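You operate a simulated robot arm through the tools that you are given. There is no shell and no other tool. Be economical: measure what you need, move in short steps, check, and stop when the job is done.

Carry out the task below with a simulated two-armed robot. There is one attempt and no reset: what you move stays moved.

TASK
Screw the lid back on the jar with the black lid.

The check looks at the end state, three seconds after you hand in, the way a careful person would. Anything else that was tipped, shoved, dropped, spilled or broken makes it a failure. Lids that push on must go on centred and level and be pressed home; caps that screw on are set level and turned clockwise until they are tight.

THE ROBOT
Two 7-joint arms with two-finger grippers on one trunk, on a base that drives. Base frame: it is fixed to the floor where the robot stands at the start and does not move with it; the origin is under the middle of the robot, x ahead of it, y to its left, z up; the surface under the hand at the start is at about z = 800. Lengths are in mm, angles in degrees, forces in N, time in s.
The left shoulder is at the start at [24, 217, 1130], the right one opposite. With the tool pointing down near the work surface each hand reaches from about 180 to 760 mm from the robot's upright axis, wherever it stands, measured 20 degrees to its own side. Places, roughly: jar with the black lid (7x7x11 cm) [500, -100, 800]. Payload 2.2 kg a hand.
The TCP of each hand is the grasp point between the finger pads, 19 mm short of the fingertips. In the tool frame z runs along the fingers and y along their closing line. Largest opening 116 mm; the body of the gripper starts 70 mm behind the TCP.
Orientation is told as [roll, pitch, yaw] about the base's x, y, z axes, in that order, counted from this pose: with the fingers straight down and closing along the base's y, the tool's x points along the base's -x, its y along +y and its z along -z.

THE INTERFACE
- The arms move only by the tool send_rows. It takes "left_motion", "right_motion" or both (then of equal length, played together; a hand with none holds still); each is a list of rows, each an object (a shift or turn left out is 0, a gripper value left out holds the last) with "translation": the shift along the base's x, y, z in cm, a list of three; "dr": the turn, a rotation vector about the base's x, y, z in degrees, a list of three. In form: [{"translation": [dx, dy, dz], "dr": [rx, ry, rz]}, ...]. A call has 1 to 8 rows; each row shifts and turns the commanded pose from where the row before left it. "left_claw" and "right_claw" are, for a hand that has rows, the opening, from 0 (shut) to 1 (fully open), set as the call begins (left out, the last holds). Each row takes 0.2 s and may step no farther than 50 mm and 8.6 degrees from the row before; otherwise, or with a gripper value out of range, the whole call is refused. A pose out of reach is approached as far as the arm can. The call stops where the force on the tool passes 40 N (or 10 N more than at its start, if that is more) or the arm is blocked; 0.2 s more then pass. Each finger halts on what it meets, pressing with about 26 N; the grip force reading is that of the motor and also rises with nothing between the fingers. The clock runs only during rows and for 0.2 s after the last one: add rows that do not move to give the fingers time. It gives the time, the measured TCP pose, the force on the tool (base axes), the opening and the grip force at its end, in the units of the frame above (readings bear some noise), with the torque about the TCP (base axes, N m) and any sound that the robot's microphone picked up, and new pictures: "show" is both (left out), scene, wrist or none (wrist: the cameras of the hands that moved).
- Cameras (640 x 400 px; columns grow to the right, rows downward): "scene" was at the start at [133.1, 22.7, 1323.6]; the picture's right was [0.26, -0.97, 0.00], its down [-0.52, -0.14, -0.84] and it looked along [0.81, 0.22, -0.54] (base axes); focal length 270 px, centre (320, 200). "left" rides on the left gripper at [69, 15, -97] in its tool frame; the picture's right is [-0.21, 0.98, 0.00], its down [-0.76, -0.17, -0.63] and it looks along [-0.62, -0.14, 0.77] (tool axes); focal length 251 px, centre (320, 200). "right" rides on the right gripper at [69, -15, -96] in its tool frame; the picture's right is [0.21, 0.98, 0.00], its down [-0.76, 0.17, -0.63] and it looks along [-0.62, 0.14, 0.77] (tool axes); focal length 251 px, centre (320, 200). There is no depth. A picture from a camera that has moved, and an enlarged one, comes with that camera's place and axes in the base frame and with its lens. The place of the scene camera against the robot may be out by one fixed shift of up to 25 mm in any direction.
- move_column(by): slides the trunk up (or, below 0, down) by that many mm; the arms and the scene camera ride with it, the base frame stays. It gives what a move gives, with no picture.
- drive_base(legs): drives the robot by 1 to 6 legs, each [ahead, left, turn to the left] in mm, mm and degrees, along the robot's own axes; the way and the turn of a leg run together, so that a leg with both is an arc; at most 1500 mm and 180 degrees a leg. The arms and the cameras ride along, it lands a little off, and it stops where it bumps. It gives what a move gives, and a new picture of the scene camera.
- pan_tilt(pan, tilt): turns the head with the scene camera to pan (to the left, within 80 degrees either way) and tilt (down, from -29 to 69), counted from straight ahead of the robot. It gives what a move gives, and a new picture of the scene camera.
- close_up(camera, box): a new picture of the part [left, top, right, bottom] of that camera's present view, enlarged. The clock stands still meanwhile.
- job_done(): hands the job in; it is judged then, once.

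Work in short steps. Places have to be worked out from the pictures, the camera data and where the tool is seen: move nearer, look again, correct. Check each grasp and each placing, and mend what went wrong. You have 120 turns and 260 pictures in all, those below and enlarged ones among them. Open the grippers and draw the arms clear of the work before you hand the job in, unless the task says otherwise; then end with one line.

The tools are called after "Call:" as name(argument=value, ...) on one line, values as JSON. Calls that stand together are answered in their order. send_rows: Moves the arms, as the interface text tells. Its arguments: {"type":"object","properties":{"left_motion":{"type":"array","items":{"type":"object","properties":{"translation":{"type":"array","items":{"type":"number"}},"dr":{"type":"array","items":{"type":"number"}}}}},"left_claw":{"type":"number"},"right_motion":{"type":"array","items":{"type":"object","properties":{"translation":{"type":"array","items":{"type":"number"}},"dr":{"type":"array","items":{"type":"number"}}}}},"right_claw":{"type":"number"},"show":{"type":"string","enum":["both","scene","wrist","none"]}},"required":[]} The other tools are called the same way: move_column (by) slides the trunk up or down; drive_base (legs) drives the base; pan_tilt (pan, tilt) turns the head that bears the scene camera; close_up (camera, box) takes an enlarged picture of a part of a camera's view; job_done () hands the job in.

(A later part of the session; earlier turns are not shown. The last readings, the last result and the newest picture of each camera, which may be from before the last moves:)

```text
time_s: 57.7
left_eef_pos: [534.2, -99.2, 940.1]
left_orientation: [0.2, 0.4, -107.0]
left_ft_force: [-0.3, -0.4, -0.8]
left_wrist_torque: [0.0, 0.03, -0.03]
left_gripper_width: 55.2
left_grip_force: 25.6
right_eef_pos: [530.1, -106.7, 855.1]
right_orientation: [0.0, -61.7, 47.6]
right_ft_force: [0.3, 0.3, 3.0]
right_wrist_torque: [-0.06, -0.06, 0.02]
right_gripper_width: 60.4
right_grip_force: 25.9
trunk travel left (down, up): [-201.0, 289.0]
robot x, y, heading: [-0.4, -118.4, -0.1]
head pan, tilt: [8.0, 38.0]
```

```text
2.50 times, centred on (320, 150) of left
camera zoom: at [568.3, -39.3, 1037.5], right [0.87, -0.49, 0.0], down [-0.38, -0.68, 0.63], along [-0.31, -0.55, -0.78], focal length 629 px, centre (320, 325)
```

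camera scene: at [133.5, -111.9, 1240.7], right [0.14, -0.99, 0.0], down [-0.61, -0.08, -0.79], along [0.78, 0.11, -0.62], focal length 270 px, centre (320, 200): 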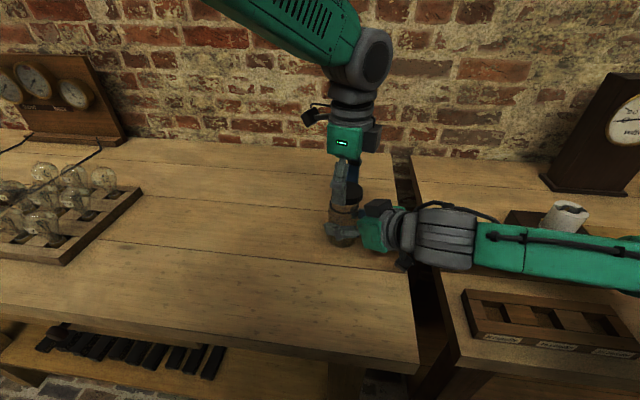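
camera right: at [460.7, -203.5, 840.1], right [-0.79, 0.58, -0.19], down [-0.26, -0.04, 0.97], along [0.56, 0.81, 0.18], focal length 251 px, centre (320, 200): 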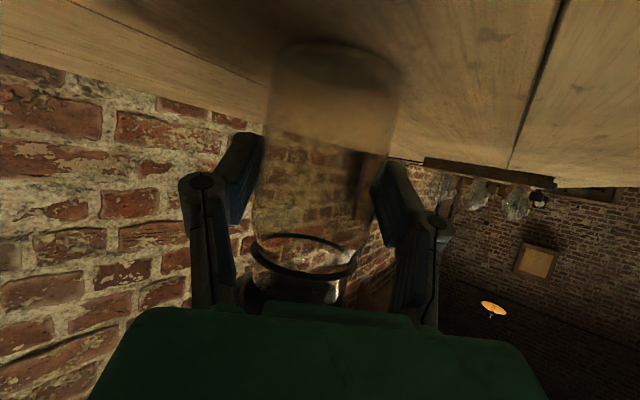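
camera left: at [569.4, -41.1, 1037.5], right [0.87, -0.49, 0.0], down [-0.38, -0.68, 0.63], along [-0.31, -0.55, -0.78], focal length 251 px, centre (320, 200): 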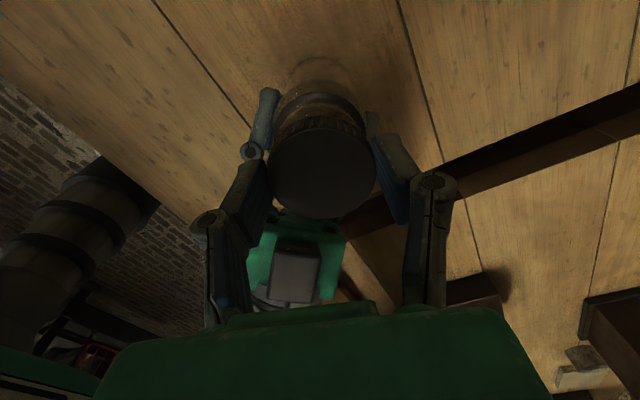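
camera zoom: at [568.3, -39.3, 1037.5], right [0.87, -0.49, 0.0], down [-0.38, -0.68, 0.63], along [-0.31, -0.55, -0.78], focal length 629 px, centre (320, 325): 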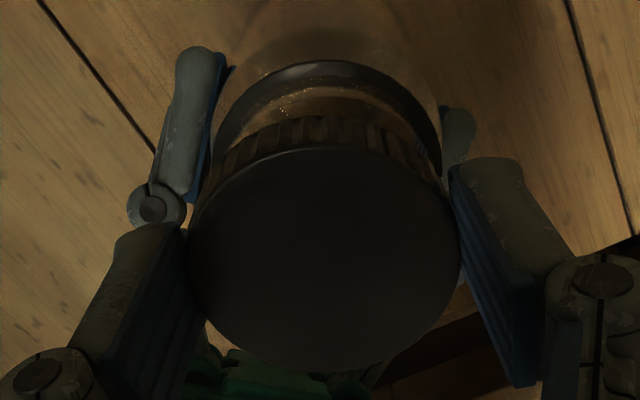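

Lid and mouth now line up within about 1 mm. I'll lower slowly in small steps, watching the force.

Call:
send_rows(left_motion=[{"translation": [0, 0, -0.2]}, {"translation": [0, 0, -0.2]}, {"translation": [0, 0, -0.2]}, {"translation": [0, 0, -0.2]}, {}, {}], show="none")

Call:
send_rows(left_motion=[{"translation": [0, 0, -0.15]}, {"translation": [0, 0, -0.15]}, {}, {}], show="none")

Call:
close_up(camera="right", box=[232, 220, 360, 300])

```text
time_s: 59.1
left_eef_pos: [534.7, -99.5, 933.3]
left_orientation: [0.1, 0.3, -107.0]
left_ft_force: [0.7, -0.4, 1.3]
left_wrist_torque: [0.02, 0.01, 0.02]
left_gripper_width: 55.1
left_grip_force: 25.8
right_eef_pos: [529.6, -105.3, 855.6]
right_orientation: [0.2, -61.7, 47.6]
right_ft_force: [2.2, 1.7, 2.7]
right_wrist_torque: [-0.04, -0.1, 0.02]
right_gripper_width: 60.5
right_grip_force: 25.5
trunk travel left (down, up): [-201.0, 289.0]
robot x, y, heading: [0.0, -119.7, -0.0]
head pan, tilt: [8.0, 38.0]
```

```text
time_s: 60.1
left_eef_pos: [533.0, -98.4, 930.4]
left_orientation: [0.4, 0.3, -107.0]
left_ft_force: [-2.6, -2.5, 24.5]
left_wrist_torque: [0.21, -0.13, 0.03]
left_gripper_width: 55.2
left_grip_force: 26.4
right_eef_pos: [529.7, -106.2, 854.7]
right_orientation: [0.0, -61.5, 47.6]
right_ft_force: [10.1, 3.9, -2.2]
right_wrist_torque: [-0.14, -0.06, -0.1]
right_gripper_width: 60.3
right_grip_force: 26.1
trunk travel left (down, up): [-201.0, 289.0]
robot x, y, heading: [-0.2, -120.0, -0.4]
head pan, tilt: [8.0, 38.0]
```

```text
5.00 times, centred on (296, 260) of right
camera zoom: at [460.4, -203.4, 840.2], right [-0.79, 0.58, -0.19], down [-0.26, -0.03, 0.97], along [0.56, 0.81, 0.18], focal length 1257 px, centre (440, -100)
```

zoom: 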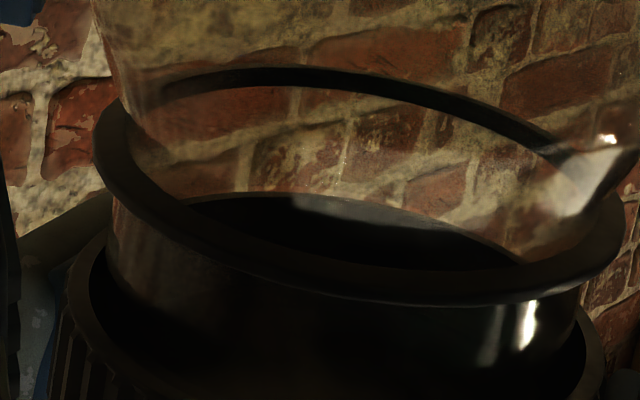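

Contact is at z≈930.4 (24 N) with the lid skirt around the neck. I'll ease off a little and turn clockwise 65° while feeding down gently.

Call:
send_rows(left_motion=[{"translation": [0, 0, 0.04]}, {"dr": [0, 0, -8]}, {"dr": [0, 0, -8], "translation": [0, 0, -0.01]}, {"dr": [0, 0, -8], "translation": [0, 0, -0.01]}, {"dr": [0, 0, -8], "translation": [0, 0, -0.01]}, {"dr": [0, 0, -8], "translation": [0, 0, -0.01]}, {"dr": [0, 0, -8], "translation": [0, 0, -0.01]}, {"dr": [0, 0, -8], "translation": [0, 0, -0.01]}], right_motion=[{}, {}, {}, {}, {}, {}, {}, {}], show="wrist")

Call:
close_up(camera="right", box=[232, 220, 360, 300])

```text
time_s: 61.9
left_eef_pos: [534.1, -98.9, 926.8]
left_orientation: [0.2, 0.3, -163.2]
left_ft_force: [5.8, -5.1, -2.2]
left_wrist_torque: [-0.07, -0.13, 0.1]
left_gripper_width: 55.1
left_grip_force: 25.8
right_eef_pos: [526.6, -105.3, 854.8]
right_orientation: [0.2, -61.7, 47.7]
right_ft_force: [-6.7, 5.7, 1.5]
right_wrist_torque: [-0.27, -0.27, -0.06]
right_gripper_width: 58.9
right_grip_force: 26.0
trunk travel left (down, up): [-201.0, 289.0]
robot x, y, heading: [0.6, -121.1, -0.4]
head pan, tilt: [8.0, 38.0]
camera right: at [460.1, -202.4, 840.1], right [-0.79, 0.58, -0.19], down [-0.26, -0.04, 0.97], along [0.55, 0.81, 0.18], focal length 251 px, centre (320, 200)
camera left: at [603.9, -95.2, 1025.2], right [0.08, -1.0, 0.0], down [-0.77, -0.06, 0.63], along [-0.63, -0.05, -0.78], focal length 251 px, centre (320, 200)
```

right: 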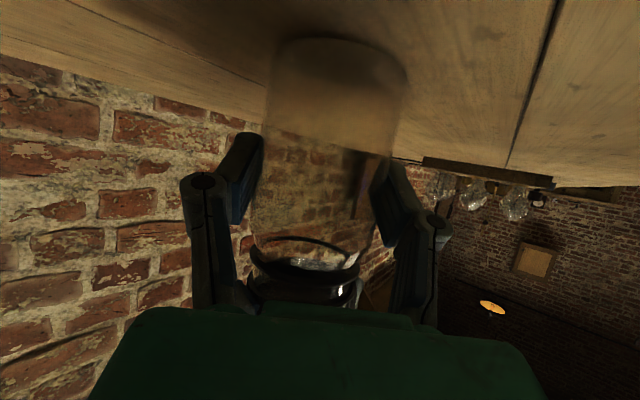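
left: 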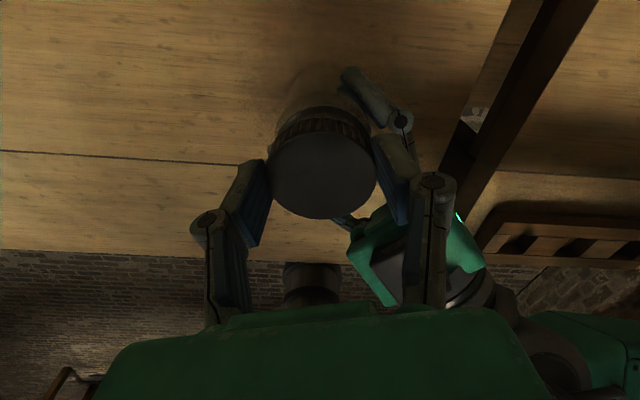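

```text
5.00 times, centred on (296, 260) of right
camera zoom: at [460.1, -202.4, 840.1], right [-0.79, 0.58, -0.19], down [-0.26, -0.04, 0.97], along [0.55, 0.81, 0.18], focal length 1257 px, centre (440, -100)
```

zoom: 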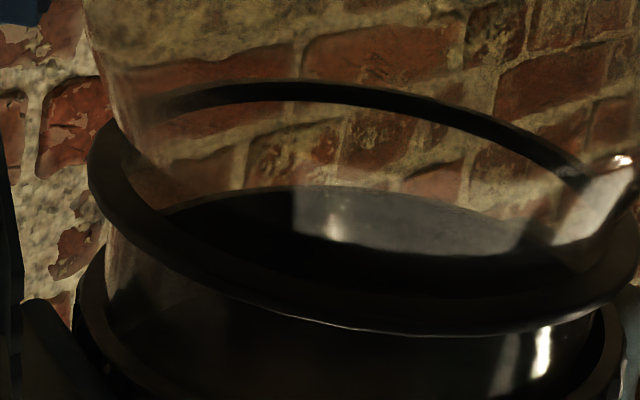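

The lid dropped about 3.5 mm and the skirt looks level, but there is an 8 N sideways load between the hands. I'll open the left hand slightly to relax that, and look.

Call:
send_rows(left_motion=[{}, {}, {}, {}], left_claw=0.64, show="both")

Call:
close_up(camera="right", box=[232, 220, 360, 300])

Call:
close_up(camera="left", box=[240, 60, 400, 260])

Call:
close_up(camera="scene", box=[300, 150, 420, 260])

```text
time_s: 62.9
left_eef_pos: [533.9, -99.2, 929.2]
left_orientation: [0.2, 0.2, -162.9]
left_ft_force: [-0.2, -0.2, -0.7]
left_wrist_torque: [-0.01, 0.03, 0.03]
left_gripper_width: 74.2
left_grip_force: 0.1
right_eef_pos: [529.8, -107.6, 855.5]
right_orientation: [0.1, -61.7, 47.6]
right_ft_force: [0.9, -0.4, 1.8]
right_wrist_torque: [0.01, -0.01, -0.01]
right_gripper_width: 59.0
right_grip_force: 26.2
trunk travel left (down, up): [-201.0, 289.0]
robot x, y, heading: [5.5, -120.5, -0.3]
head pan, tilt: [8.0, 38.0]
camera scene: at [133.7, -112.0, 1240.7], right [0.14, -0.99, 0.0], down [-0.61, -0.08, -0.79], along [0.78, 0.11, -0.62], focal length 270 px, centre (320, 200)
camera left: at [604.2, -94.9, 1026.1], right [0.08, -1.0, 0.0], down [-0.78, -0.06, 0.63], along [-0.63, -0.05, -0.78], focal length 251 px, centre (320, 200)
```

scene: 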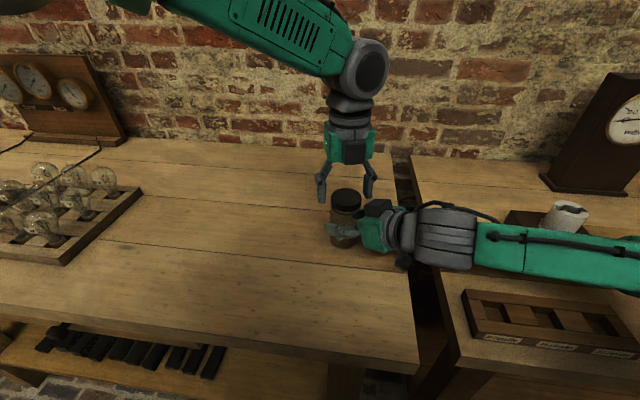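
left: 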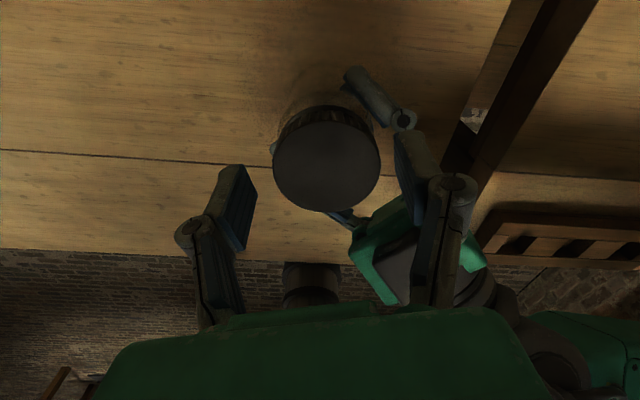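

```text
5.00 times, centred on (296, 260) of right
camera zoom: at [460.9, -203.7, 840.1], right [-0.79, 0.58, -0.19], down [-0.26, -0.04, 0.97], along [0.56, 0.81, 0.18], focal length 1257 px, centre (440, -100)
```

zoom: 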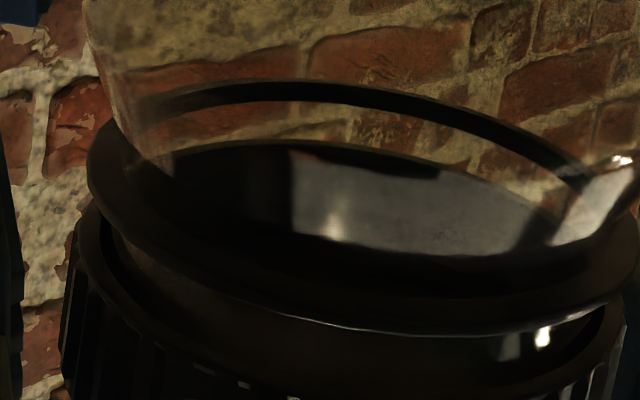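

```text
2.00 times, centred on (320, 160) of left
camera zoom: at [604.2, -94.9, 1026.1], right [0.08, -1.0, 0.0], down [-0.78, -0.06, 0.63], along [-0.63, -0.05, -0.78], focal length 503 px, centre (320, 280)
```

zoom: 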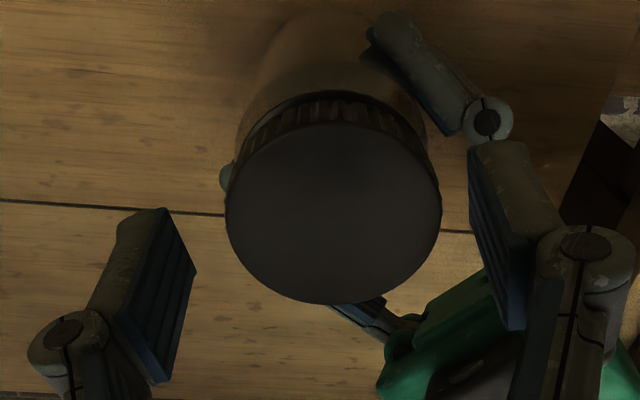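

```text
3.64 times, centred on (360, 205) of scene
camera zoom: at [133.7, -112.0, 1240.7], right [0.14, -0.99, 0.0], down [-0.61, -0.08, -0.79], along [0.78, 0.11, -0.62], focal length 980 px, centre (174, 182)
```

zoom: 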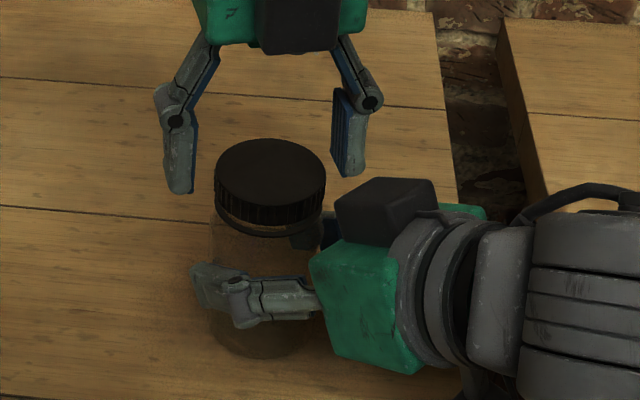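

The lid sits level, partly threaded, centred about [538, -103]. I'll re-centre the left hand on it, lower slightly, and rotate back 68° with the fingers open.

Call:
send_rows(left_motion=[{"translation": [0.2, -0.2, 0], "dr": [0, 0, 8.5]}, {"translation": [0.2, -0.2, 0], "dr": [0, 0, 8.5]}, {"dr": [0, 0, 8.5]}, {"dr": [0, 0, 8.5]}, {"dr": [0, 0, 8.5]}, {"dr": [0, 0, 8.5]}, {"dr": [0, 0, 8.5]}, {"dr": [0, 0, 8.5]}], show="none")

Call:
send_rows(left_motion=[{"translation": [0, 0, -0.3]}, {"translation": [0, 0, -0.3]}, {}, {}], show="wrist")

Call:
close_up(camera="left", box=[220, 60, 420, 260])

```text
time_s: 64.7
left_eef_pos: [537.7, -102.8, 928.3]
left_orientation: [0.2, 0.3, -94.8]
left_ft_force: [0.7, 0.4, 0.7]
left_wrist_torque: [0.01, -0.02, 0.0]
left_gripper_width: 74.1
left_grip_force: 0.1
right_eef_pos: [528.4, -106.2, 855.6]
right_orientation: [0.2, -61.7, 47.7]
right_ft_force: [0.1, 0.5, 3.7]
right_wrist_torque: [0.06, 0.05, -0.01]
right_gripper_width: 58.7
right_grip_force: 25.9
trunk travel left (down, up): [-201.0, 289.0]
robot x, y, heading: [3.6, -122.7, 0.2]
head pan, tilt: [8.0, 38.0]
```

```text
time_s: 65.7
left_eef_pos: [537.9, -102.8, 922.4]
left_orientation: [0.2, 0.3, -95.1]
left_ft_force: [0.4, 0.5, 0.0]
left_wrist_torque: [-0.02, -0.02, 0.01]
left_gripper_width: 74.1
left_grip_force: 0.2
right_eef_pos: [529.7, -107.2, 856.3]
right_orientation: [0.1, -61.7, 47.6]
right_ft_force: [-0.1, -0.2, 3.1]
right_wrist_torque: [0.05, 0.07, 0.01]
right_gripper_width: 58.9
right_grip_force: 26.3
trunk travel left (down, up): [-201.0, 289.0]
robot x, y, heading: [3.8, -115.6, -0.1]
head pan, tilt: [8.0, 38.0]
camera left: at [558.3, -37.4, 1020.1], right [0.95, -0.3, 0.0], down [-0.23, -0.74, 0.63], along [-0.19, -0.6, -0.78], focal length 251 px, centre (320, 200)
```

left: 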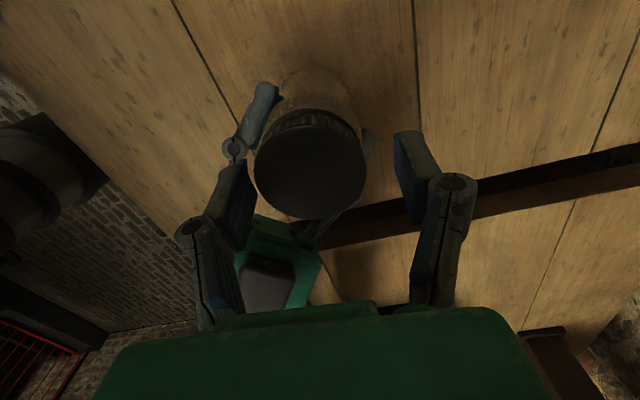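

```text
2.00 times, centred on (320, 160) of left
camera zoom: at [558.3, -37.4, 1020.1], right [0.95, -0.3, 0.0], down [-0.23, -0.74, 0.63], along [-0.19, -0.6, -0.78], focal length 503 px, centre (320, 280)
```

zoom: 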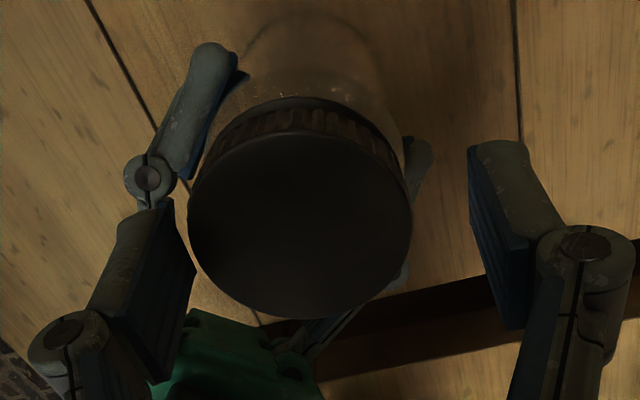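

From this view the lid is about 4 mm toward -x and 3 mm toward +y of the hand, so I'll correct that before gripping.

Call:
send_rows(left_motion=[{"translation": [-0.2, 0.15, 0]}, {"translation": [-0.22, 0.15, 0]}, {}, {}], show="none")

Call:
close_up(camera="left", box=[220, 60, 420, 260])

```text
time_s: 66.7
left_eef_pos: [533.6, -99.6, 922.0]
left_orientation: [0.2, 0.3, -95.0]
left_ft_force: [0.3, -0.8, 0.4]
left_wrist_torque: [-0.03, -0.01, 0.0]
left_gripper_width: 74.4
left_grip_force: 0.0
right_eef_pos: [530.2, -104.8, 855.5]
right_orientation: [0.1, -61.7, 47.6]
right_ft_force: [0.0, -0.1, 3.2]
right_wrist_torque: [0.06, 0.08, 0.03]
right_gripper_width: 59.0
right_grip_force: 25.8
trunk travel left (down, up): [-201.0, 289.0]
robot x, y, heading: [5.1, -122.7, 0.0]
head pan, tilt: [8.0, 38.0]
```

```text
2.00 times, centred on (320, 160) of left
camera zoom: at [553.9, -34.4, 1020.3], right [0.95, -0.3, 0.0], down [-0.23, -0.74, 0.63], along [-0.18, -0.6, -0.78], focal length 503 px, centre (320, 280)
```

zoom: 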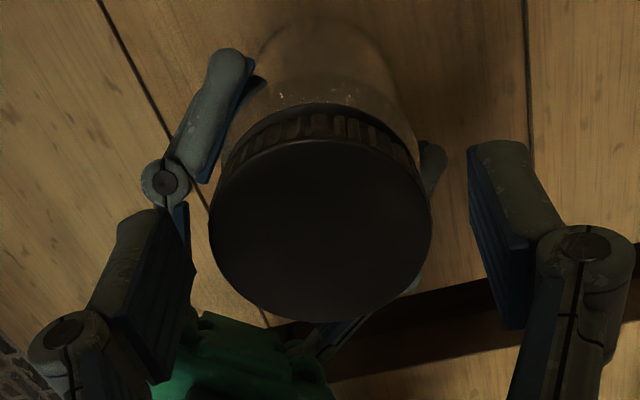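

Now the lid is centred between the fingers. I'll close and check the side load.

Call:
send_rows(left_motion=[{}, {}, {}, {}], left_claw=0.0, show="none")

```text
time_s: 67.7
left_eef_pos: [534.1, -98.8, 923.9]
left_orientation: [0.2, 0.3, -95.0]
left_ft_force: [-2.4, -0.2, 0.4]
left_wrist_torque: [-0.03, 0.05, -0.04]
left_gripper_width: 54.9
left_grip_force: 26.0
right_eef_pos: [529.9, -106.6, 854.1]
right_orientation: [0.2, -61.7, 47.7]
right_ft_force: [3.1, 0.1, 2.0]
right_wrist_torque: [0.07, 0.15, 0.0]
right_gripper_width: 58.8
right_grip_force: 26.2
trunk travel left (down, up): [-201.0, 289.0]
robot x, y, heading: [2.9, -121.0, -0.0]
head pan, tilt: [8.0, 38.0]
```

The side load is small. I'll turn clockwise another 66°, feeding down slightly.

Call:
send_rows(left_motion=[{"dr": [0, 0, -8.4], "translation": [0, 0, -0.01]}, {"dr": [0, 0, -8.4], "translation": [0, 0, -0.01]}, {"dr": [0, 0, -8.4], "translation": [0, 0, -0.01]}, {"dr": [0, 0, -8.4], "translation": [0, 0, -0.01]}, {"dr": [0, 0, -8.4], "translation": [0, 0, -0.01]}, {"dr": [0, 0, -8.4], "translation": [0, 0, -0.01]}, {"dr": [0, 0, -8.4], "translation": [0, 0, -0.01]}, {"dr": [0, 0, -8.4], "translation": [0, 0, -0.01]}], show="none")

Call:
close_up(camera="right", box=[216, 200, 376, 300])

Call:
close_up(camera="scene", box=[300, 150, 420, 260])

```text
time_s: 69.5
left_eef_pos: [534.1, -101.6, 923.0]
left_orientation: [0.4, 0.3, -162.3]
left_ft_force: [12.6, -6.5, -0.6]
left_wrist_torque: [-0.38, -0.65, 0.03]
left_gripper_width: 55.1
left_grip_force: 26.1
right_eef_pos: [529.4, -104.9, 855.4]
right_orientation: [0.3, -61.6, 47.6]
right_ft_force: [-11.4, 4.7, 1.7]
right_wrist_torque: [0.05, -0.18, 0.06]
right_gripper_width: 59.2
right_grip_force: 25.8
trunk travel left (down, up): [-201.0, 289.0]
robot x, y, heading: [-2.6, -121.5, -0.1]
head pan, tilt: [8.0, 38.0]
```

```text
4.00 times, centred on (296, 250) of right
camera zoom: at [459.8, -202.7, 839.9], right [-0.79, 0.58, -0.19], down [-0.25, -0.04, 0.97], along [0.55, 0.81, 0.18], focal length 1006 px, centre (416, 0)
```

zoom: 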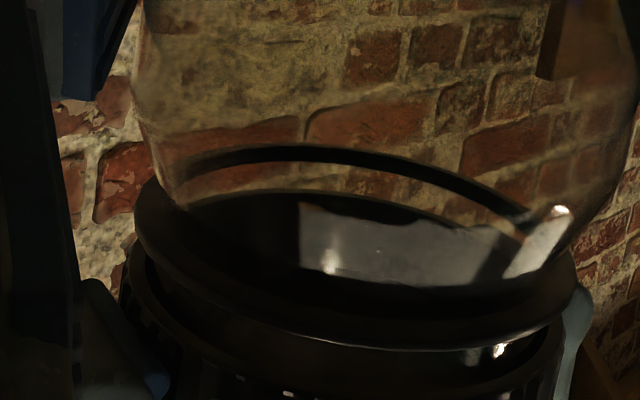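

```text
3.64 times, centred on (360, 205) of scene
camera zoom: at [133.8, -112.1, 1240.7], right [0.14, -0.99, 0.0], down [-0.61, -0.08, -0.79], along [0.78, 0.11, -0.62], focal length 980 px, centre (174, 182)
```

zoom: 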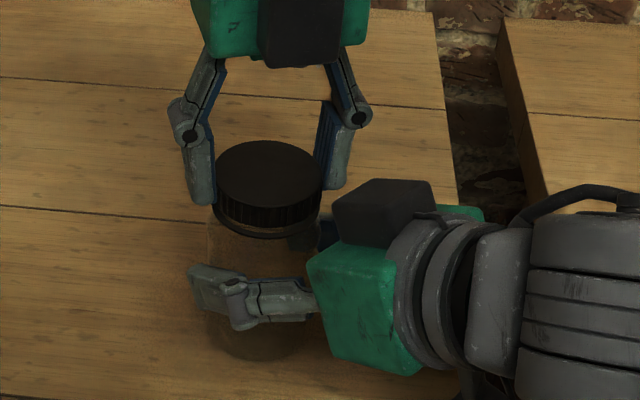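

The lid is descending level. The side load comes from the hand being a few mm off in y, so I'll release and measure that in this view.

Call:
send_rows(left_motion=[{}, {}, {}, {}], left_claw=0.64, show="none")

Call:
close_up(camera="left", box=[220, 60, 420, 260])

Call:
close_up(camera="right", box=[216, 200, 376, 300])

```text
time_s: 70.5
left_eef_pos: [534.3, -100.3, 921.9]
left_orientation: [0.2, 0.3, -162.2]
left_ft_force: [-0.2, -0.8, -0.7]
left_wrist_torque: [0.01, 0.01, 0.0]
left_gripper_width: 74.4
left_grip_force: 0.0
right_eef_pos: [530.6, -107.1, 855.6]
right_orientation: [0.1, -61.6, 47.6]
right_ft_force: [1.3, -0.2, 1.7]
right_wrist_torque: [0.06, -0.04, 0.03]
right_gripper_width: 58.8
right_grip_force: 26.4
trunk travel left (down, up): [-201.0, 289.0]
robot x, y, heading: [1.8, -116.5, -0.2]
head pan, tilt: [8.0, 38.0]
```

```text
2.00 times, centred on (320, 160) of left
camera zoom: at [603.4, -94.8, 1019.4], right [0.09, -1.0, 0.0], down [-0.77, -0.07, 0.63], along [-0.63, -0.06, -0.78], focal length 503 px, centre (320, 280)
```

zoom: 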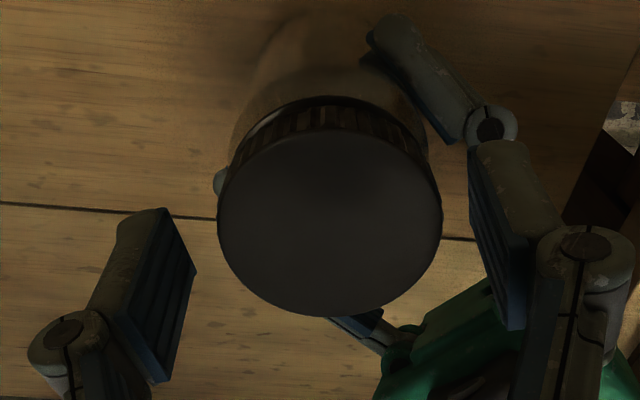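

```text
4.00 times, centred on (296, 250) of right
camera zoom: at [460.8, -203.7, 840.0], right [-0.79, 0.58, -0.19], down [-0.26, -0.03, 0.97], along [0.56, 0.81, 0.18], focal length 1006 px, centre (416, 0)
```

zoom: 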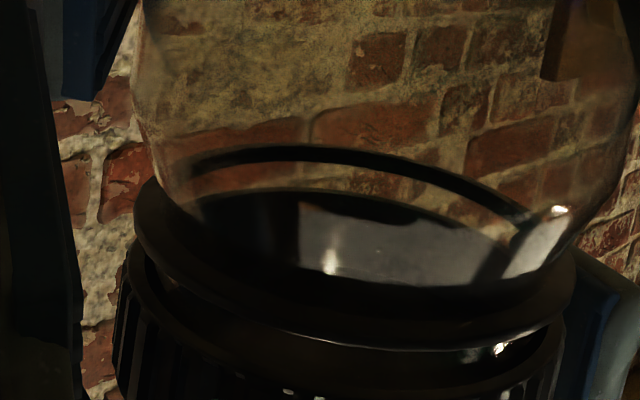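

The lid is 2.4 mm toward -y of the hand. I'll correct, rotate back, re-grip and turn again as a sequence.

Call:
send_rows(left_motion=[{"translation": [0, -0.22, 0]}, {"dr": [0, 0, 8.4]}, {"dr": [0, 0, 8.4]}, {"dr": [0, 0, 8.4]}, {"dr": [0, 0, 8.4]}, {"dr": [0, 0, 8.4]}, {"dr": [0, 0, 8.4]}, {"dr": [0, 0, 8.4]}], show="none")

Call:
send_rows(left_motion=[{"dr": [0, 0, 8.4]}, {}, {}, {}], show="none")

Call:
close_up(camera="left", box=[220, 60, 420, 260])

```text
time_s: 72.3
left_eef_pos: [533.2, -103.5, 920.7]
left_orientation: [0.3, 0.2, -103.2]
left_ft_force: [0.6, -1.0, -0.8]
left_wrist_torque: [-0.01, 0.01, 0.03]
left_gripper_width: 74.4
left_grip_force: 0.1
right_eef_pos: [530.1, -107.2, 854.7]
right_orientation: [0.2, -61.7, 47.6]
right_ft_force: [-0.6, -0.7, 1.7]
right_wrist_torque: [0.03, 0.03, 0.04]
right_gripper_width: 58.7
right_grip_force: 25.8
trunk travel left (down, up): [-201.0, 289.0]
robot x, y, heading: [1.7, -121.7, -0.3]
head pan, tilt: [8.0, 38.0]
```

```text
time_s: 73.3
left_eef_pos: [534.6, -101.2, 922.2]
left_orientation: [0.1, 0.3, -95.0]
left_ft_force: [-0.1, -0.6, 0.3]
left_wrist_torque: [-0.03, 0.03, 0.02]
left_gripper_width: 74.3
left_grip_force: 0.1
right_eef_pos: [529.9, -106.2, 854.9]
right_orientation: [0.1, -61.6, 47.5]
right_ft_force: [-0.1, -0.7, 1.7]
right_wrist_torque: [0.03, 0.05, 0.01]
right_gripper_width: 59.0
right_grip_force: 25.9
trunk travel left (down, up): [-201.0, 289.0]
robot x, y, heading: [-0.1, -120.3, -0.2]
head pan, tilt: [8.0, 38.0]
```

```text
2.00 times, centred on (320, 160) of left
camera zoom: at [554.1, -36.9, 1019.1], right [0.95, -0.3, 0.0], down [-0.23, -0.74, 0.63], along [-0.18, -0.6, -0.78], focal length 503 px, centre (320, 280)
```

zoom: 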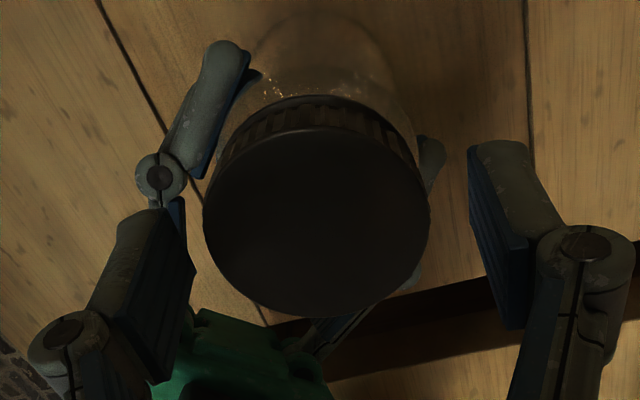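

It's centred within 1 mm. I'll grip and turn again.

Call:
send_rows(left_motion=[{"translation": [-0.05, 0, 0]}, {}, {}, {}], left_claw=0.0, show="none")

Call:
send_rows(left_motion=[{"dr": [0, 0, -8.4], "translation": [0, 0, -0.01]}, {"dr": [0, 0, -8.4], "translation": [0, 0, -0.01]}, {"dr": [0, 0, -8.4], "translation": [0, 0, -0.01]}, {"dr": [0, 0, -8.4], "translation": [0, 0, -0.01]}, {"dr": [0, 0, -8.4], "translation": [0, 0, -0.01]}, {"dr": [0, 0, -8.4], "translation": [0, 0, -0.01]}, {"dr": [0, 0, -8.4], "translation": [0, 0, -0.01]}, {"dr": [0, 0, -8.4], "translation": [0, 0, -0.01]}], show="none")

Call:
close_up(camera="right", box=[216, 200, 376, 300])

```text
time_s: 74.3
left_eef_pos: [533.0, -102.1, 922.6]
left_orientation: [0.2, 0.3, -95.1]
left_ft_force: [-0.2, -0.9, 0.5]
left_wrist_torque: [0.04, 0.03, 0.01]
left_gripper_width: 54.6
left_grip_force: 25.9
right_eef_pos: [530.1, -105.7, 854.8]
right_orientation: [0.2, -61.6, 47.6]
right_ft_force: [0.3, -0.5, -0.2]
right_wrist_torque: [-0.01, -0.08, 0.01]
right_gripper_width: 59.1
right_grip_force: 26.1
trunk travel left (down, up): [-201.0, 289.0]
robot x, y, heading: [-0.2, -120.9, -0.2]
head pan, tilt: [8.0, 38.0]
```

```text
time_s: 76.1
left_eef_pos: [532.4, -102.3, 922.5]
left_orientation: [0.2, 0.3, -162.2]
left_ft_force: [4.1, 1.1, -0.4]
left_wrist_torque: [-0.05, -0.18, 0.02]
left_gripper_width: 54.8
left_grip_force: 25.7
right_eef_pos: [530.1, -105.2, 855.9]
right_orientation: [0.2, -61.6, 47.6]
right_ft_force: [-4.0, -0.7, 0.0]
right_wrist_torque: [0.14, -0.1, 0.0]
right_gripper_width: 58.9
right_grip_force: 25.9
trunk travel left (down, up): [-201.0, 289.0]
robot x, y, heading: [-4.3, -119.6, 0.1]
head pan, tilt: [8.0, 38.0]
```

```text
4.00 times, centred on (296, 250) of right
camera zoom: at [460.6, -203.3, 839.9], right [-0.79, 0.58, -0.19], down [-0.25, -0.04, 0.97], along [0.56, 0.81, 0.18], focal length 1006 px, centre (416, 0)
```

zoom: 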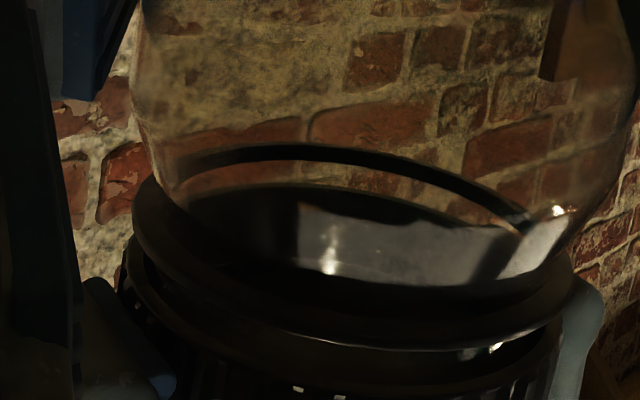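

The side load is now only 4 N and the lid is still descending. I'll repeat the stroke: release, rotate back, grip, turn.

Call:
send_rows(left_motion=[{}, {}, {"dr": [0, 0, 8.4]}, {"dr": [0, 0, 8.4]}, {"dr": [0, 0, 8.4]}, {"dr": [0, 0, 8.4]}, {"dr": [0, 0, 8.4]}, {"dr": [0, 0, 8.4]}], left_claw=0.64, show="none")

Call:
send_rows(left_motion=[{"dr": [0, 0, 8.4]}, {"dr": [0, 0, 8.4]}, {"translation": [0, -0.1, 0]}, {}, {}], show="none")

Call:
send_rows(left_motion=[{}, {}, {}, {}], left_claw=0.0, show="none")

Call:
send_rows(left_motion=[{"dr": [0, 0, -8.4], "translation": [0, 0, -0.01]}, {"dr": [0, 0, -8.4], "translation": [0, 0, -0.01]}, {"dr": [0, 0, -8.4], "translation": [0, 0, -0.01]}, {"dr": [0, 0, -8.4], "translation": [0, 0, -0.01]}, {"dr": [0, 0, -8.4], "translation": [0, 0, -0.01]}, {"dr": [0, 0, -8.4], "translation": [0, 0, -0.01]}, {"dr": [0, 0, -8.4], "translation": [0, 0, -0.01]}, {"dr": [0, 0, -8.4], "translation": [0, 0, -0.01]}], show="wrist")

Call:
close_up(camera="right", box=[216, 200, 376, 300])

```text
time_s: 77.9
left_eef_pos: [533.3, -101.7, 920.9]
left_orientation: [0.2, 0.3, -111.6]
left_ft_force: [-0.2, -0.2, 0.2]
left_wrist_torque: [-0.03, 0.0, 0.01]
left_gripper_width: 74.3
left_grip_force: 0.1
right_eef_pos: [529.4, -106.8, 855.8]
right_orientation: [0.2, -61.7, 47.6]
right_ft_force: [0.0, -0.1, 0.5]
right_wrist_torque: [-0.04, -0.01, 0.0]
right_gripper_width: 59.0
right_grip_force: 25.9
trunk travel left (down, up): [-201.0, 289.0]
robot x, y, heading: [1.5, -120.2, 0.1]
head pan, tilt: [8.0, 38.0]
```

```text
time_s: 79.1
left_eef_pos: [533.2, -102.6, 921.4]
left_orientation: [0.2, 0.4, -94.8]
left_ft_force: [0.2, 0.2, -0.5]
left_wrist_torque: [-0.02, -0.01, -0.05]
left_gripper_width: 74.2
left_grip_force: 0.0
right_eef_pos: [529.2, -106.3, 855.3]
right_orientation: [0.3, -61.6, 47.6]
right_ft_force: [0.2, -0.7, -0.2]
right_wrist_torque: [0.0, 0.03, 0.03]
right_gripper_width: 58.9
right_grip_force: 26.2
trunk travel left (down, up): [-201.0, 289.0]
robot x, y, heading: [2.2, -121.6, 0.3]
head pan, tilt: [8.0, 38.0]
```

```text
time_s: 80.1
left_eef_pos: [533.2, -104.3, 920.7]
left_orientation: [0.2, 0.3, -95.0]
left_ft_force: [-1.8, -0.1, 0.7]
left_wrist_torque: [0.0, 0.05, 0.01]
left_gripper_width: 55.1
left_grip_force: 26.2
right_eef_pos: [530.0, -107.7, 854.2]
right_orientation: [0.3, -61.6, 47.6]
right_ft_force: [0.7, 1.0, -0.1]
right_wrist_torque: [-0.04, 0.03, 0.03]
right_gripper_width: 59.4
right_grip_force: 26.1
trunk travel left (down, up): [-201.0, 289.0]
robot x, y, heading: [3.0, -119.6, 0.1]
head pan, tilt: [8.0, 38.0]
```

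```text
time_s: 81.9
left_eef_pos: [533.5, -103.0, 921.0]
left_orientation: [0.2, 0.2, -162.3]
left_ft_force: [-6.3, 2.1, -0.6]
left_wrist_torque: [-0.08, 0.03, 0.03]
left_gripper_width: 55.5
left_grip_force: 25.6
right_eef_pos: [530.0, -105.6, 855.7]
right_orientation: [0.0, -61.6, 47.5]
right_ft_force: [6.0, -1.6, 0.3]
right_wrist_torque: [0.2, 0.38, -0.04]
right_gripper_width: 58.8
right_grip_force: 26.2
trunk travel left (down, up): [-201.0, 289.0]
robot x, y, heading: [-0.6, -120.2, 0.0]
head pan, tilt: [8.0, 38.0]
camera left: at [603.2, -97.9, 1017.6], right [0.09, -1.0, 0.0], down [-0.77, -0.07, 0.63], along [-0.63, -0.06, -0.78], focal length 251 px, centre (320, 200)
```

left: 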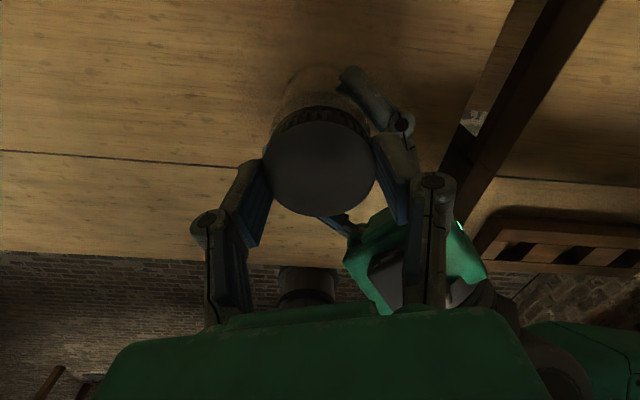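

```text
4.00 times, centred on (296, 250) of right
camera zoom: at [461.1, -203.7, 840.0], right [-0.79, 0.58, -0.19], down [-0.26, -0.03, 0.97], along [0.56, 0.81, 0.18], focal length 1006 px, centre (416, 0)
```

zoom: 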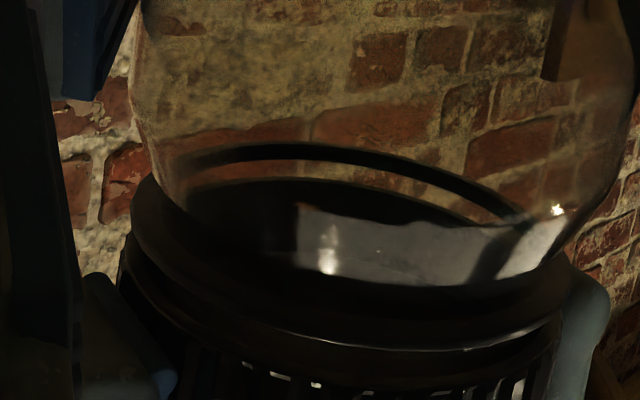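

It's descending steadily and staying level. I'll do another two strokes.

Call:
send_rows(left_motion=[{}, {}, {"dr": [0, 0, 8.4]}, {"dr": [0, 0, 8.4]}, {"dr": [0, 0, 8.4]}, {"dr": [0, 0, 8.4]}, {"dr": [0, 0, 8.4]}, {"dr": [0, 0, 8.4]}], left_claw=0.64, show="none")

Call:
send_rows(left_motion=[{"dr": [0, 0, 8.4]}, {"dr": [0, 0, 8.4]}, {"translation": [0, 0.08, 0]}, {}, {}], show="none")

Call:
send_rows(left_motion=[{}, {}, {}, {}], left_claw=0.0, show="none")

Call:
send_rows(left_motion=[{"dr": [0, 0, -8.4], "translation": [0, 0, -0.01]}, {"dr": [0, 0, -8.4], "translation": [0, 0, -0.01]}, {"dr": [0, 0, -8.4], "translation": [0, 0, -0.01]}, {"dr": [0, 0, -8.4], "translation": [0, 0, -0.01]}, {"dr": [0, 0, -8.4], "translation": [0, 0, -0.01]}, {"dr": [0, 0, -8.4], "translation": [0, 0, -0.01]}, {"dr": [0, 0, -8.4], "translation": [0, 0, -0.01]}, {"dr": [0, 0, -8.4], "translation": [0, 0, -0.01]}], show="none")

Call:
close_up(camera="right", box=[216, 200, 376, 300])

```text
time_s: 83.7
left_eef_pos: [533.6, -103.7, 921.1]
left_orientation: [0.2, 0.2, -111.7]
left_ft_force: [-0.2, 0.4, -0.2]
left_wrist_torque: [-0.05, -0.01, 0.04]
left_gripper_width: 74.3
left_grip_force: 0.1
right_eef_pos: [530.3, -106.0, 855.5]
right_orientation: [0.2, -61.6, 47.5]
right_ft_force: [0.4, -0.7, 0.2]
right_wrist_torque: [-0.04, -0.01, 0.01]
right_gripper_width: 58.9
right_grip_force: 26.4
trunk travel left (down, up): [-201.0, 289.0]
robot x, y, heading: [1.0, -118.3, 0.0]
head pan, tilt: [8.0, 38.0]
```

```text
time_s: 84.9
left_eef_pos: [532.7, -102.2, 920.4]
left_orientation: [0.2, 0.3, -94.9]
left_ft_force: [0.0, -0.3, 0.2]
left_wrist_torque: [0.0, 0.02, -0.04]
left_gripper_width: 74.3
left_grip_force: 0.1
right_eef_pos: [529.5, -105.9, 856.5]
right_orientation: [0.1, -61.6, 47.6]
right_ft_force: [-0.2, 0.1, 0.3]
right_wrist_torque: [0.02, -0.01, -0.04]
right_gripper_width: 58.7
right_grip_force: 26.1
trunk travel left (down, up): [-201.0, 289.0]
robot x, y, heading: [0.5, -118.6, -0.1]
head pan, tilt: [8.0, 38.0]
```

```text
time_s: 85.9
left_eef_pos: [532.4, -102.6, 920.4]
left_orientation: [0.3, 0.3, -95.0]
left_ft_force: [-0.6, -1.0, 0.2]
left_wrist_torque: [0.01, -0.01, 0.0]
left_gripper_width: 54.1
left_grip_force: 25.9
right_eef_pos: [528.0, -105.9, 855.7]
right_orientation: [0.3, -61.6, 47.5]
right_ft_force: [0.2, 0.2, -0.2]
right_wrist_torque: [-0.01, 0.02, -0.01]
right_gripper_width: 58.8
right_grip_force: 26.6
trunk travel left (down, up): [-201.0, 289.0]
robot x, y, heading: [-0.3, -118.0, -0.3]
head pan, tilt: [8.0, 38.0]
```

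```text
time_s: 87.7
left_eef_pos: [533.6, -102.3, 919.7]
left_orientation: [0.1, 0.3, -162.3]
left_ft_force: [2.1, 1.8, 1.3]
left_wrist_torque: [-0.13, -0.14, 0.05]
left_gripper_width: 54.6
left_grip_force: 26.5
right_eef_pos: [529.7, -107.0, 854.2]
right_orientation: [0.1, -61.7, 47.6]
right_ft_force: [-1.9, -0.5, -0.6]
right_wrist_torque: [0.25, 0.03, -0.02]
right_gripper_width: 59.0
right_grip_force: 25.9
trunk travel left (down, up): [-201.0, 289.0]
robot x, y, heading: [1.2, -120.9, -0.2]
head pan, tilt: [8.0, 38.0]
```

```text
4.00 times, centred on (296, 250) of right
camera zoom: at [460.6, -203.4, 839.9], right [-0.79, 0.58, -0.19], down [-0.25, -0.03, 0.97], along [0.56, 0.81, 0.18], focal length 1006 px, centre (416, 0)
```

zoom: 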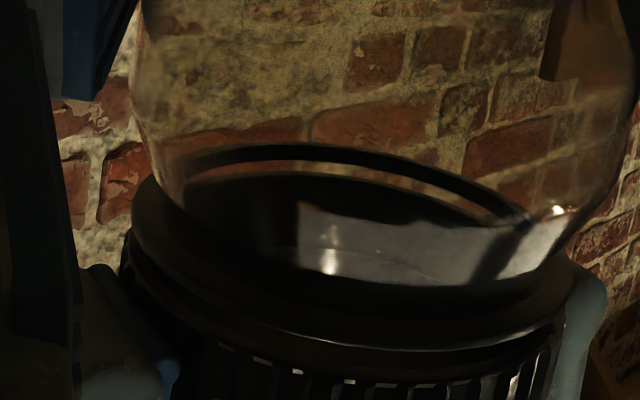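

Forces are very low and the gap is nearly closed; I'll do another stroke the same way.

Call:
send_rows(left_motion=[{}, {}, {"dr": [0, 0, 8.4]}, {"dr": [0, 0, 8.4]}, {"dr": [0, 0, 8.4]}, {"dr": [0, 0, 8.4]}, {"dr": [0, 0, 8.4]}, {"dr": [0, 0, 8.4]}], left_claw=0.64, show="none")

Call:
send_rows(left_motion=[{"dr": [0, 0, 8.4]}, {"dr": [0, 0, 8.4]}, {}, {}], show="none")

Call:
send_rows(left_motion=[{}, {}, {}, {}], left_claw=0.0, show="none")

Call:
send_rows(left_motion=[{"dr": [0, 0, -8.4], "translation": [0, 0, -0.01]}, {"dr": [0, 0, -8.4], "translation": [0, 0, -0.01]}, {"dr": [0, 0, -8.4], "translation": [0, 0, -0.01]}, {"dr": [0, 0, -8.4], "translation": [0, 0, -0.01]}, {"dr": [0, 0, -8.4], "translation": [0, 0, -0.01]}, {"dr": [0, 0, -8.4], "translation": [0, 0, -0.01]}, {"dr": [0, 0, -8.4], "translation": [0, 0, -0.01]}, {"dr": [0, 0, -8.4], "translation": [0, 0, -0.01]}], show="none")

Call:
close_up(camera="right", box=[216, 200, 376, 300])

Call:
close_up(camera="scene", box=[300, 150, 420, 260])

```text
time_s: 89.5
left_eef_pos: [532.8, -102.2, 920.1]
left_orientation: [0.2, 0.3, -111.5]
left_ft_force: [0.9, 0.3, -0.8]
left_wrist_torque: [-0.01, -0.02, 0.02]
left_gripper_width: 74.2
left_grip_force: 0.1
right_eef_pos: [529.1, -106.4, 854.2]
right_orientation: [0.2, -61.6, 47.5]
right_ft_force: [-0.8, -0.5, -1.3]
right_wrist_torque: [-0.01, -0.01, 0.01]
right_gripper_width: 58.9
right_grip_force: 26.0
trunk travel left (down, up): [-201.0, 289.0]
robot x, y, heading: [-0.3, -118.9, 0.1]
head pan, tilt: [8.0, 38.0]
```

```text
time_s: 90.5
left_eef_pos: [532.2, -102.7, 919.6]
left_orientation: [0.2, 0.3, -94.8]
left_ft_force: [0.4, 0.0, 1.1]
left_wrist_torque: [-0.03, 0.03, 0.02]
left_gripper_width: 74.2
left_grip_force: 0.1
right_eef_pos: [529.8, -106.8, 855.3]
right_orientation: [0.1, -61.6, 47.5]
right_ft_force: [-0.9, 0.7, 0.1]
right_wrist_torque: [0.01, 0.05, 0.03]
right_gripper_width: 58.9
right_grip_force: 26.0
trunk travel left (down, up): [-201.0, 289.0]
robot x, y, heading: [0.0, -119.5, -0.1]
head pan, tilt: [8.0, 38.0]
```

```text
time_s: 91.5
left_eef_pos: [532.0, -102.9, 920.1]
left_orientation: [0.2, 0.4, -95.0]
left_ft_force: [-0.1, -0.1, 0.7]
left_wrist_torque: [-0.03, 0.04, 0.01]
left_gripper_width: 55.2
left_grip_force: 26.0
right_eef_pos: [530.4, -106.6, 855.5]
right_orientation: [0.2, -61.5, 47.6]
right_ft_force: [0.8, 0.2, -0.3]
right_wrist_torque: [-0.04, 0.13, -0.03]
right_gripper_width: 58.9
right_grip_force: 26.4
trunk travel left (down, up): [-201.0, 289.0]
robot x, y, heading: [3.5, -119.3, 0.0]
head pan, tilt: [8.0, 38.0]
```

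```text
time_s: 93.3
left_eef_pos: [532.7, -103.1, 919.5]
left_orientation: [0.3, 0.2, -162.3]
left_ft_force: [0.5, -1.6, 3.0]
left_wrist_torque: [-0.03, -0.11, 0.77]
left_gripper_width: 54.8
left_grip_force: 26.0
right_eef_pos: [530.2, -105.9, 855.6]
right_orientation: [0.1, -61.6, 47.6]
right_ft_force: [0.2, 2.0, 0.6]
right_wrist_torque: [-0.02, -0.08, -0.73]
right_gripper_width: 60.1
right_grip_force: 26.2
trunk travel left (down, up): [-201.0, 289.0]
robot x, y, heading: [0.7, -120.4, -0.3]
head pan, tilt: [8.0, 38.0]
```

```text
4.00 times, centred on (296, 250) of right
camera zoom: at [460.7, -203.3, 840.1], right [-0.79, 0.58, -0.19], down [-0.26, -0.03, 0.97], along [0.56, 0.81, 0.18], focal length 1006 px, centre (416, 0)
```

zoom: 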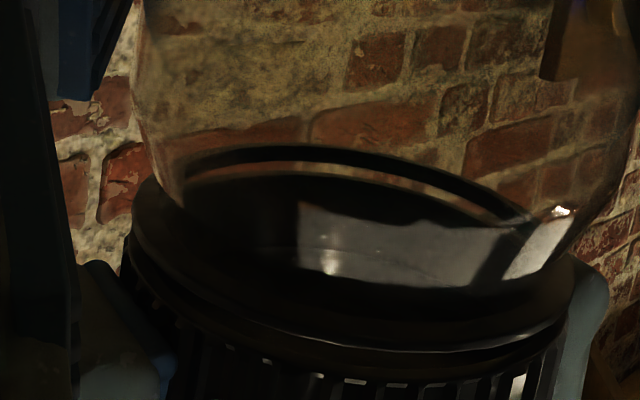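

```text
3.64 times, centred on (360, 205) of scene
camera zoom: at [133.5, -111.6, 1240.7], right [0.14, -0.99, 0.0], down [-0.61, -0.08, -0.79], along [0.78, 0.11, -0.62], focal length 980 px, centre (174, 182)
```

zoom: 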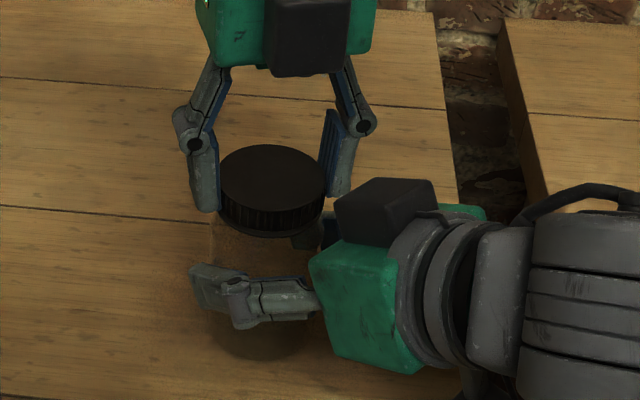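

Turning torque has jumped to 0.77 N·m, so the lid is tight. I'll give one small extra turn to confirm.

Call:
send_rows(left_motion=[{"dr": [0, 0, -4]}, {"dr": [0, 0, -4]}, {}], show="none")

Call:
close_up(camera="right", box=[216, 200, 376, 300])

```text
time_s: 94.1
left_eef_pos: [533.8, -101.5, 919.1]
left_orientation: [0.3, 0.2, -170.2]
left_ft_force: [-0.1, -1.2, 3.8]
left_wrist_torque: [-0.14, -0.07, 0.46]
left_gripper_width: 54.7
left_grip_force: 25.4
right_eef_pos: [529.5, -105.1, 854.4]
right_orientation: [0.1, -61.7, 47.7]
right_ft_force: [1.0, 4.1, -0.2]
right_wrist_torque: [0.08, -0.02, -0.37]
right_gripper_width: 59.6
right_grip_force: 25.8
trunk travel left (down, up): [-201.0, 289.0]
robot x, y, heading: [-1.2, -121.9, 0.2]
head pan, tilt: [8.0, 38.0]
```

```text
4.00 times, centred on (296, 250) of right
camera zoom: at [460.4, -203.1, 840.2], right [-0.79, 0.58, -0.19], down [-0.26, -0.04, 0.97], along [0.56, 0.81, 0.18], focal length 1006 px, centre (416, 0)
```

zoom: 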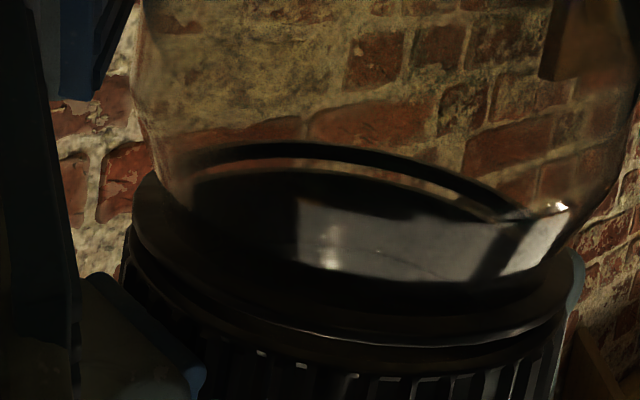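

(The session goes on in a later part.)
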